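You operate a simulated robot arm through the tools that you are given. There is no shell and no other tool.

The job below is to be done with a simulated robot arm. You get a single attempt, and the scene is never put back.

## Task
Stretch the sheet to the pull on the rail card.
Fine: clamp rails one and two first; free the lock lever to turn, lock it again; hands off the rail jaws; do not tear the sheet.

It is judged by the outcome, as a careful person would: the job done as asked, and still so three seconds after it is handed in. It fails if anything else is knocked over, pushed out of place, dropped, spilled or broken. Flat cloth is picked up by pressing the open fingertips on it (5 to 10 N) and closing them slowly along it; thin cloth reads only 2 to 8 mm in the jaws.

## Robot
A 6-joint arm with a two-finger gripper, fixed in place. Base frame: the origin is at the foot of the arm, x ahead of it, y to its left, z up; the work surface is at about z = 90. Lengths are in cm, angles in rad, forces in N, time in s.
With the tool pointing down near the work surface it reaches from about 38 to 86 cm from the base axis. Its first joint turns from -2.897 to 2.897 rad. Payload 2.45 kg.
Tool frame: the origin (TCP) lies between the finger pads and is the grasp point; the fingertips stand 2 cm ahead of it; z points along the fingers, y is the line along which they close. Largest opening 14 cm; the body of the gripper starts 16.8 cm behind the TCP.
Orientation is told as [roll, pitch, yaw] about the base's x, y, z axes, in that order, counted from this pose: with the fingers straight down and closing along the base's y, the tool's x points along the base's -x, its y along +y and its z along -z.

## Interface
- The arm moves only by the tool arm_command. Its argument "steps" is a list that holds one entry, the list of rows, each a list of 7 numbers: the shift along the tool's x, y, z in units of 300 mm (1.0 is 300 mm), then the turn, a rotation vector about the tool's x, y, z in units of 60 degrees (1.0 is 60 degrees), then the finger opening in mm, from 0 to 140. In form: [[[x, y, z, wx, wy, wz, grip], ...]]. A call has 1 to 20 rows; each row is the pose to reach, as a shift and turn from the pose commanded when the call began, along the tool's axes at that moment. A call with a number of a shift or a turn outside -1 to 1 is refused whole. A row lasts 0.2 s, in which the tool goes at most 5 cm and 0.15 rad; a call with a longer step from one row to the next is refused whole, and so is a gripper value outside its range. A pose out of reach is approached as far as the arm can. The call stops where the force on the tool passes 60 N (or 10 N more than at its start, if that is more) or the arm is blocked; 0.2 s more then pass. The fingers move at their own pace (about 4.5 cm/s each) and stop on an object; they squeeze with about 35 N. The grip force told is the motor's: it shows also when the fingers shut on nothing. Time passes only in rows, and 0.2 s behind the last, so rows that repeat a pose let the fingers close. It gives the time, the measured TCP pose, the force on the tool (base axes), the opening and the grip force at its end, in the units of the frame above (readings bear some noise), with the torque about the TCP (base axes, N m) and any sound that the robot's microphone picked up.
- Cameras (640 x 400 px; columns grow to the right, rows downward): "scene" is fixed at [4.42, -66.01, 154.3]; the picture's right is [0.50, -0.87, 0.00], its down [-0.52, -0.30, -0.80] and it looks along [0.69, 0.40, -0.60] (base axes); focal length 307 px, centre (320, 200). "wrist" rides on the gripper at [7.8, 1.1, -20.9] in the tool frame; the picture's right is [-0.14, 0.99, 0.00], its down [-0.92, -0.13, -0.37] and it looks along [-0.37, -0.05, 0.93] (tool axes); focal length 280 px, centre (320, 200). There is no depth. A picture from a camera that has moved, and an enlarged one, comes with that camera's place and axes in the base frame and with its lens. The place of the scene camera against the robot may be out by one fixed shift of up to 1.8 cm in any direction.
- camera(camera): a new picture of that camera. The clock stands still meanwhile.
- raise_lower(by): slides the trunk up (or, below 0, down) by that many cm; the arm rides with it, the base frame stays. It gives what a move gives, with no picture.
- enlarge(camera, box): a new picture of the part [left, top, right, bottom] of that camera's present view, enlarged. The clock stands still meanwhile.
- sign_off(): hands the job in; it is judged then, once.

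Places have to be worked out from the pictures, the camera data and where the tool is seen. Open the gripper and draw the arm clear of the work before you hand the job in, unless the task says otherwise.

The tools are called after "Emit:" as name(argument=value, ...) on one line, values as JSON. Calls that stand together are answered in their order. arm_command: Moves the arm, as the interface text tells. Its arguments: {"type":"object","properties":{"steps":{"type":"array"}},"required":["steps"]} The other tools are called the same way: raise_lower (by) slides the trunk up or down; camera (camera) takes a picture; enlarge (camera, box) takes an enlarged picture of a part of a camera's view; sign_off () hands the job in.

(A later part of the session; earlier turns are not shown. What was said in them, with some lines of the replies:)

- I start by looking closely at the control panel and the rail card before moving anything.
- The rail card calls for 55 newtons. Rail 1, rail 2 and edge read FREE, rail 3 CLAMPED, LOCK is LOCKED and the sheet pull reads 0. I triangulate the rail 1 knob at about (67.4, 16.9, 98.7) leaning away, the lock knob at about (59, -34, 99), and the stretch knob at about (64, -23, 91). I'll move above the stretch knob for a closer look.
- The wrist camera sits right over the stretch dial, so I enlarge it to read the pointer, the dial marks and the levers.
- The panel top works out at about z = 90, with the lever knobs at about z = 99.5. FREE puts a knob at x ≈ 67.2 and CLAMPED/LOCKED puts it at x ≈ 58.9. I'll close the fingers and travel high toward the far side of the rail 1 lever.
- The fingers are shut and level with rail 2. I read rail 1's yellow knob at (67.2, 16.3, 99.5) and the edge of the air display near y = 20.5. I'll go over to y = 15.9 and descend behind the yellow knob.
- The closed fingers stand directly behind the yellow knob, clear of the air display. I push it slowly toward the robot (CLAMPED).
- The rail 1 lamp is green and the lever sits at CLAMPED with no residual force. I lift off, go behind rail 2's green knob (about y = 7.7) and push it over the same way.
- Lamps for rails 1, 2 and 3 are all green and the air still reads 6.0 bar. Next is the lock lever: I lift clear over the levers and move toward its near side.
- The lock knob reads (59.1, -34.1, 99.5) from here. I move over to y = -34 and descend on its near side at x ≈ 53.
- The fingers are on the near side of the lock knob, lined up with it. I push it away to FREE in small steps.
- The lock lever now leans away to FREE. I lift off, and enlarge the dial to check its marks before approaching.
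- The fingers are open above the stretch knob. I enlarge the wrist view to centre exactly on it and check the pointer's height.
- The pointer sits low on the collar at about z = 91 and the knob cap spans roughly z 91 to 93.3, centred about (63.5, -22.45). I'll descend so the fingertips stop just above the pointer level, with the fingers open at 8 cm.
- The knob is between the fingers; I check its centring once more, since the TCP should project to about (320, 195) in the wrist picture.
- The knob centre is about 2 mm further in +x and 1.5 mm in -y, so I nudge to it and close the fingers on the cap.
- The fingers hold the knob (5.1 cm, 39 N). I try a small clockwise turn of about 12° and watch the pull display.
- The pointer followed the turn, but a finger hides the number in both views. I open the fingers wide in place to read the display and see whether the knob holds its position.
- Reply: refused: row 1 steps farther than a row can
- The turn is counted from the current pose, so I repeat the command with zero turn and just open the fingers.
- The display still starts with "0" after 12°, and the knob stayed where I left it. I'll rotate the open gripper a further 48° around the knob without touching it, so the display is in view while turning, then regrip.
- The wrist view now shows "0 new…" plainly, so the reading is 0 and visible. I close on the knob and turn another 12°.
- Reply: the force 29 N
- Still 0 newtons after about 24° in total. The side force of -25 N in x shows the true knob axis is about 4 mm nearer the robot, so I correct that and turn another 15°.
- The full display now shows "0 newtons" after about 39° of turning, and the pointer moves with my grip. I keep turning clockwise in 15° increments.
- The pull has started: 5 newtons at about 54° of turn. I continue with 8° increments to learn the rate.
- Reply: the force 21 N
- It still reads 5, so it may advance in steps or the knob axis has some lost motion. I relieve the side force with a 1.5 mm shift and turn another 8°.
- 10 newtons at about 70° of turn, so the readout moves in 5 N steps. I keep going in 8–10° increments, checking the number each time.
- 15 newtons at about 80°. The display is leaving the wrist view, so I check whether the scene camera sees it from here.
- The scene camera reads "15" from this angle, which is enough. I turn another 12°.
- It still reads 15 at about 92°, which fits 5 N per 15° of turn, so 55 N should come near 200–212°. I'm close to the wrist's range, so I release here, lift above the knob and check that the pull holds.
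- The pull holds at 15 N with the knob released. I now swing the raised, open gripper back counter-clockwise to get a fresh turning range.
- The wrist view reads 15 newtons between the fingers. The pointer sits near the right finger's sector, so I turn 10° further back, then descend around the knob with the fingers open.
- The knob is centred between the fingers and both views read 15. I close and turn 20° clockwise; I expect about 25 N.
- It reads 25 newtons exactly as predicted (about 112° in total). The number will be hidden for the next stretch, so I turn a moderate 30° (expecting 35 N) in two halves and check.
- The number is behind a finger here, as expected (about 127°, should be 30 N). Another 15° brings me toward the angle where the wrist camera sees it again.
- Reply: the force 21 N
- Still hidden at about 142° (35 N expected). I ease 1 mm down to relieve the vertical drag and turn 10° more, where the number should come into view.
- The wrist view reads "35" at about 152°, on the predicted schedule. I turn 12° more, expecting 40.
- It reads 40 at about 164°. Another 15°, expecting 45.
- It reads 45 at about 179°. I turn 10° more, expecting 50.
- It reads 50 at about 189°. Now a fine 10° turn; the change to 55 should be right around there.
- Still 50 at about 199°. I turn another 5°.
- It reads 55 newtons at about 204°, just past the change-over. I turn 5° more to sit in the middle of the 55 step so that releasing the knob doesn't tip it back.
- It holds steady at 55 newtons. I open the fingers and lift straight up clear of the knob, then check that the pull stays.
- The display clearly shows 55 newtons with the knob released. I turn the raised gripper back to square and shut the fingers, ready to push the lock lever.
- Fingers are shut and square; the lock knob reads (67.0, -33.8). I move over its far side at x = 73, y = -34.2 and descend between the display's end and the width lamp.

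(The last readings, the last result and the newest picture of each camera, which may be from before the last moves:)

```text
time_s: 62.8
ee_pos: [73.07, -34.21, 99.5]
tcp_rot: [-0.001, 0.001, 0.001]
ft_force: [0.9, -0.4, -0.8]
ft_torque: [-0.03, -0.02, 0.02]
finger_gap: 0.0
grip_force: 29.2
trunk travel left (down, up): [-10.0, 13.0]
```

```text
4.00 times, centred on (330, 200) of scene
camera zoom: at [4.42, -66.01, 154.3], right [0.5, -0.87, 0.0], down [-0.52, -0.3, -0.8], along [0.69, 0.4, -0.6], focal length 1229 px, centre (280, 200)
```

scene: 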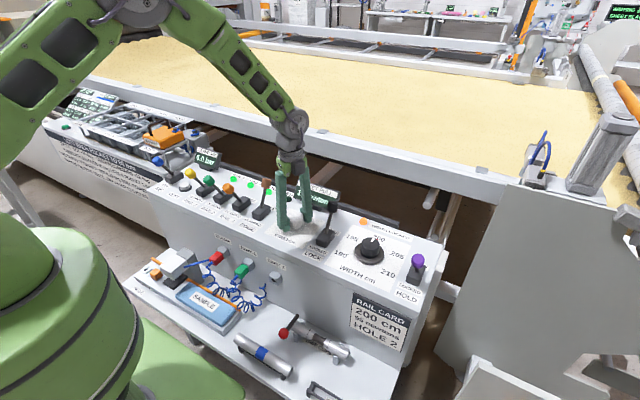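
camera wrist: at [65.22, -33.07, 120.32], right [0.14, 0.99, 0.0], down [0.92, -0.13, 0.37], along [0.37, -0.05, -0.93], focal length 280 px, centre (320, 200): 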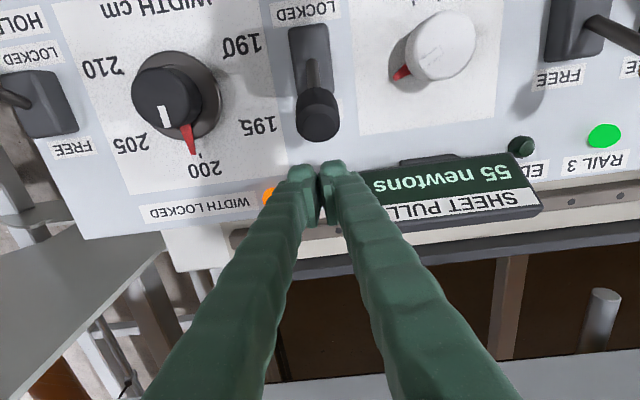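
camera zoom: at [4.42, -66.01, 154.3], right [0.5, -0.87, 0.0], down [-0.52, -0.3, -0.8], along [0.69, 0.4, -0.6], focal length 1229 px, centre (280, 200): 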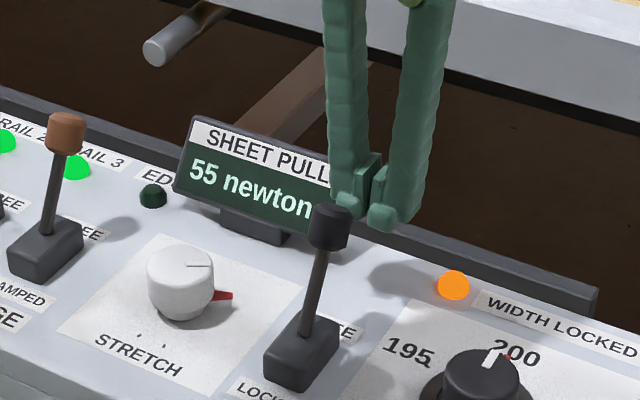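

The fingers are behind the lock knob with no contact force, and the pull still reads 55. I push the lever slowly back to LOCKED.

Emit:
arm_command(steps=[[[0.04, 0, 0, 0, 0, 0, 0], [0.08, 0, 0, 0, 0, 0, 0], [0.12, 0, 0, 0, 0, 0, 0], [0.155, 0, 0, 0, 0, 0, 0], [0.19, 0, 0, 0, 0, 0, 0], [0.225, 0, 0, 0, 0, 0, 0], [0.26, 0, 0, 0, 0, 0, 0], [0.295, 0, 0, 0, 0, 0, 0], [0.32, 0, 0, 0, 0, 0, 0], [0.34, 0, 0, 0, 0, 0, 0]]])

Emit:
camera(camera="wrist")

Emit:
enlarge(camera="scene", box=[250, 150, 410, 250])

```text
time_s: 65.0
ee_pos: [62.73, -34.13, 99.58]
tcp_rot: [0.001, 0.0, 0.0]
ft_force: [0.8, -0.3, 0.3]
ft_torque: [0.01, -0.01, 0.01]
finger_gap: 0.0
grip_force: 29.6
trunk travel left (down, up): [-10.0, 13.0]
```

```text
taken
camera wrist: at [54.87, -33.05, 120.31], right [0.14, 0.99, 0.0], down [0.92, -0.13, 0.37], along [0.36, -0.05, -0.93], focal length 280 px, centre (320, 200)
```

wrist: 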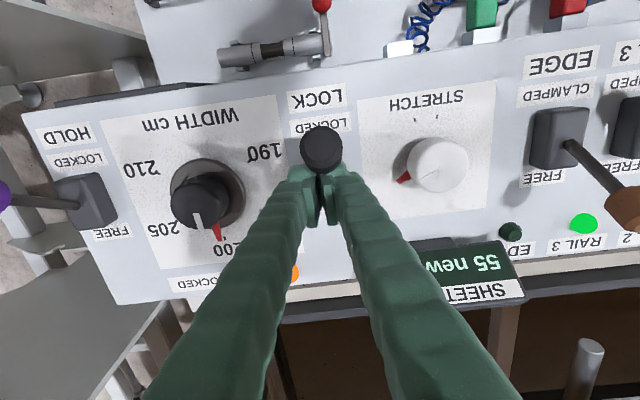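

```text
4.00 times, centred on (330, 200) of scene
camera zoom: at [4.42, -66.01, 154.3], right [0.5, -0.87, 0.0], down [-0.52, -0.3, -0.8], along [0.69, 0.4, -0.6], focal length 1229 px, centre (280, 200)
```

zoom: 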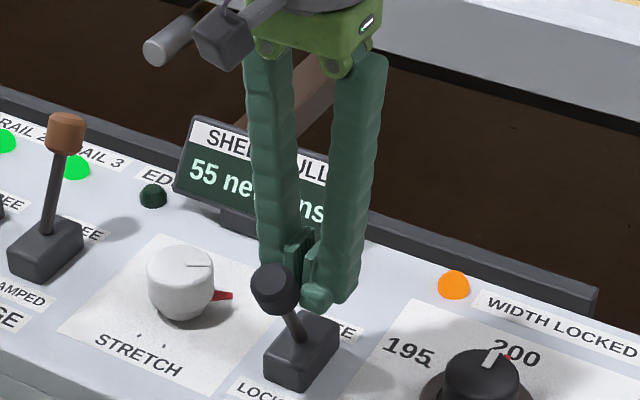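

The lever now leans to LOCKED and the display still reads 55. I back off, lift clear, open the gripper and draw up and away, waiting a moment to see that the pull stays put.

Emit:
arm_command(steps=[[[-0.03, 0, -0.06, 0, 0, 0, 0], [-0.03, 0, -0.2, 0, 0, 0, 0], [-0.03, 0, -0.34, 0, 0, 0, 0], [-0.03, 0.02, -0.48, 0, 0, 0, 0], [-0.03, 0.1, -0.6, 0, 0, 0, 60], [-0.03, 0.2, -0.7, 0, 0, 0, 140], [-0.03, 0.34, -0.75, 0, 0, 0, 140], [-0.03, 0.48, -0.8, 0, 0, 0, 140], [-0.03, 0.62, -0.85, 0, 0, 0, 140], [-0.03, 0.76, -0.9, 0, 0, 0, 140], [-0.03, 0.88, -0.95, 0, 0, 0, 140], [-0.03, 0.88, -0.95, 0, 0, 0, 140], [-0.03, 0.88, -0.95, 0, 0, 0, 140], [-0.03, 0.88, -0.95, 0, 0, 0, 140], [-0.03, 0.88, -0.95, 0, 0, 0, 140], [-0.03, 0.88, -0.95, 0, 0, 0, 140]]])

Emit:
camera(camera="scene")

Emit:
enlarge(camera="scene", box=[140, 130, 440, 318])

Emit:
enlarge(camera="scene", box=[250, 170, 370, 245])

Emit:
camera(camera="wrist")

```text
time_s: 68.4
ee_pos: [63.32, -7.82, 127.75]
tcp_rot: [-0.001, 0.001, 0.0]
ft_force: [0.3, 0.4, -0.4]
ft_torque: [-0.01, 0.01, 0.0]
finger_gap: 13.98
grip_force: 0.1
trunk travel left (down, up): [-10.0, 13.0]
```

```text
taken
```

scene: 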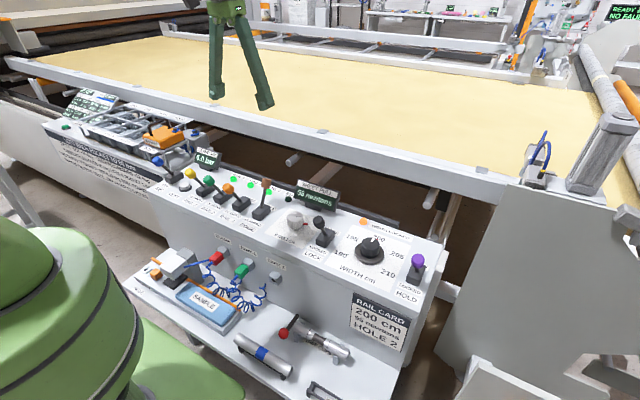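

```text
2.13 times, centred on (290, 224) of scene
camera zoom: at [4.42, -66.01, 154.3], right [0.5, -0.87, 0.0], down [-0.52, -0.3, -0.8], along [0.69, 0.4, -0.6], focal length 654 px, centre (384, 149)
```

zoom: 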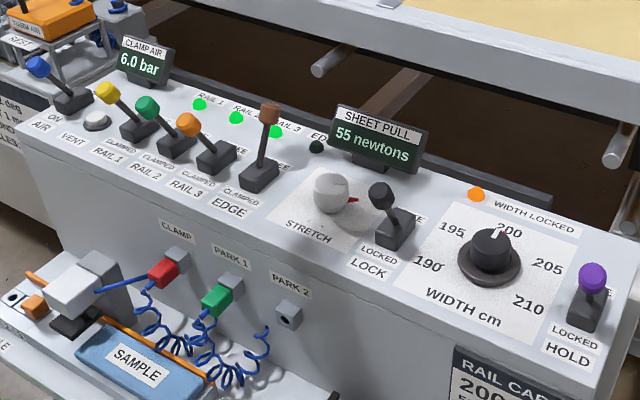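

```text
5.33 times, centred on (310, 208) of scene
camera zoom: at [4.42, -66.01, 154.3], right [0.5, -0.87, 0.0], down [-0.52, -0.3, -0.8], along [0.69, 0.4, -0.6], focal length 1639 px, centre (373, 160)
```

zoom: 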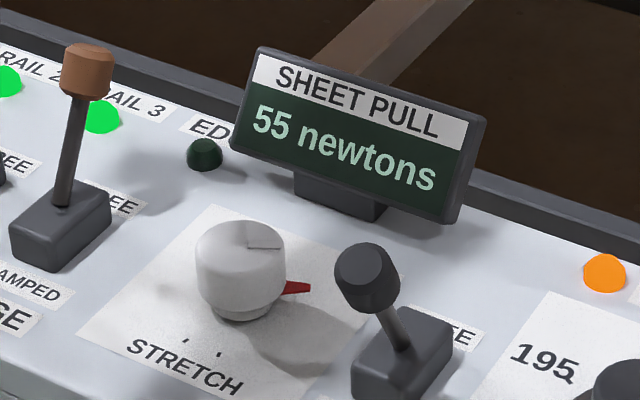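

```text
taken
camera wrist: at [55.48, -6.67, 148.57], right [0.14, 0.99, 0.0], down [0.92, -0.13, 0.37], along [0.37, -0.05, -0.93], focal length 280 px, centre (320, 200)
```

wrist: 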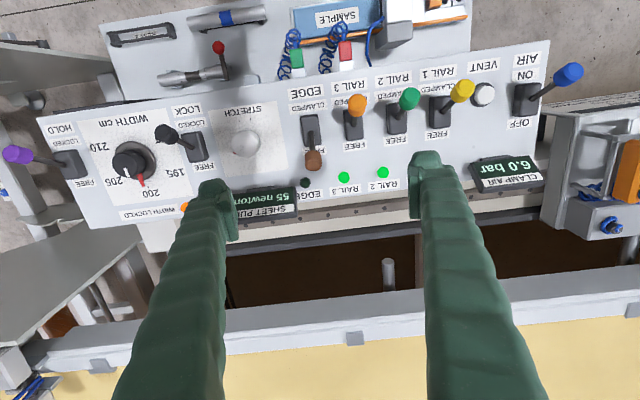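

The pull reads 55 newtons with the lock set, the rails clamped and the sheet ripples pulled out. I check the machine's status board in the corner before handing in.

Emit:
enlarge(camera="scene", box=[560, 0, 640, 50])

Emit:
arm_command(steps=[[[0, 0, 0, 0, 0, 0, 140], [0, 0, 0, 0, 0, 0, 140], [0, 0, 0, 0, 0, 0, 140], [0, 0, 0, 0, 0, 0, 140], [0, 0, 0, 0, 0, 0, 140], [0, 0, 0, 0, 0, 0, 140], [0, 0, 0, 0, 0, 0, 140], [0, 0, 0, 0, 0, 0, 140], [0, 0, 0, 0, 0, 0, 140], [0, 0, 0, 0, 0, 0, 140], [0, 0, 0, 0, 0, 0, 140], [0, 0, 0, 0, 0, 0, 140], [0, 0, 0, 0, 0, 0, 140], [0, 0, 0, 0, 0, 0, 140], [0, 0, 0, 0, 0, 0, 140]]])

Emit:
enlarge(camera="scene", box=[140, 130, 440, 318])

```text
8.00 times, centred on (600, 25) of scene
camera zoom: at [4.42, -66.01, 154.3], right [0.5, -0.87, 0.0], down [-0.52, -0.3, -0.8], along [0.69, 0.4, -0.6], focal length 2459 px, centre (-1920, 1600)
```

zoom: 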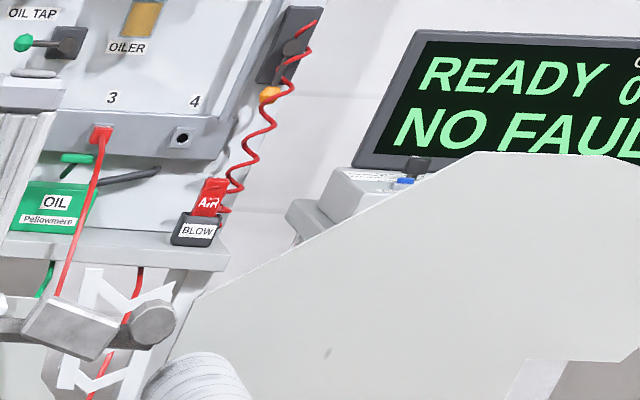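

```text
time_s: 71.6
ee_pos: [63.39, -7.8, 127.87]
tcp_rot: [0.001, 0.001, -0.001]
ft_force: [0.5, 0.2, 0.4]
ft_torque: [0.01, -0.02, -0.02]
finger_gap: 14.0
grip_force: 0.1
trunk travel left (down, up): [-10.0, 13.0]
```

```text
2.13 times, centred on (290, 224) of scene
camera zoom: at [4.42, -66.01, 154.3], right [0.5, -0.87, 0.0], down [-0.52, -0.3, -0.8], along [0.69, 0.4, -0.6], focal length 654 px, centre (384, 149)
```

zoom: 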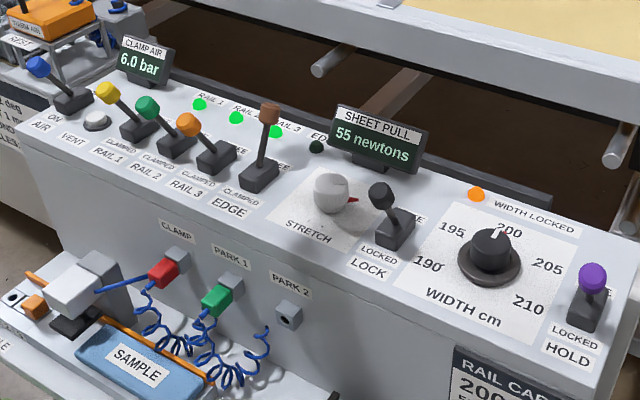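

After a further three seconds the pull still reads 55 newtons. The status board says READY / NO FAULT, rails 1–3 are clamped, the lock is set, and the arm is clear with the gripper open, so I hand the job in.

Emit:
sign_off()

```text
The job is handed in.
```

The sheet is stretched to the rail card's 55 newtons, and I've handed the job in. I clamped rails one and two first, freed the lock lever, turned the stretch knob up to 55 newtons, then locked the lever again.

- **Pull:** it read 55 newtons with the knob released. It still read 55 about six seconds after I locked the lever.
- **Rails and air:** the lamps for rails one, two and three are green, and the clamp air is steady at 6.0 bar.
- **Status:** the machine board shows READY and, as far as the view allows, NO FAULT. The ripples at the sheet's edge have pulled out.
- **Left alone:** I did not touch the rail jaws, the edge lever, the width knob or the hold lever. I saw no sign of a tear and nothing displaced.

The gripper is open and the arm is clear of the panel.
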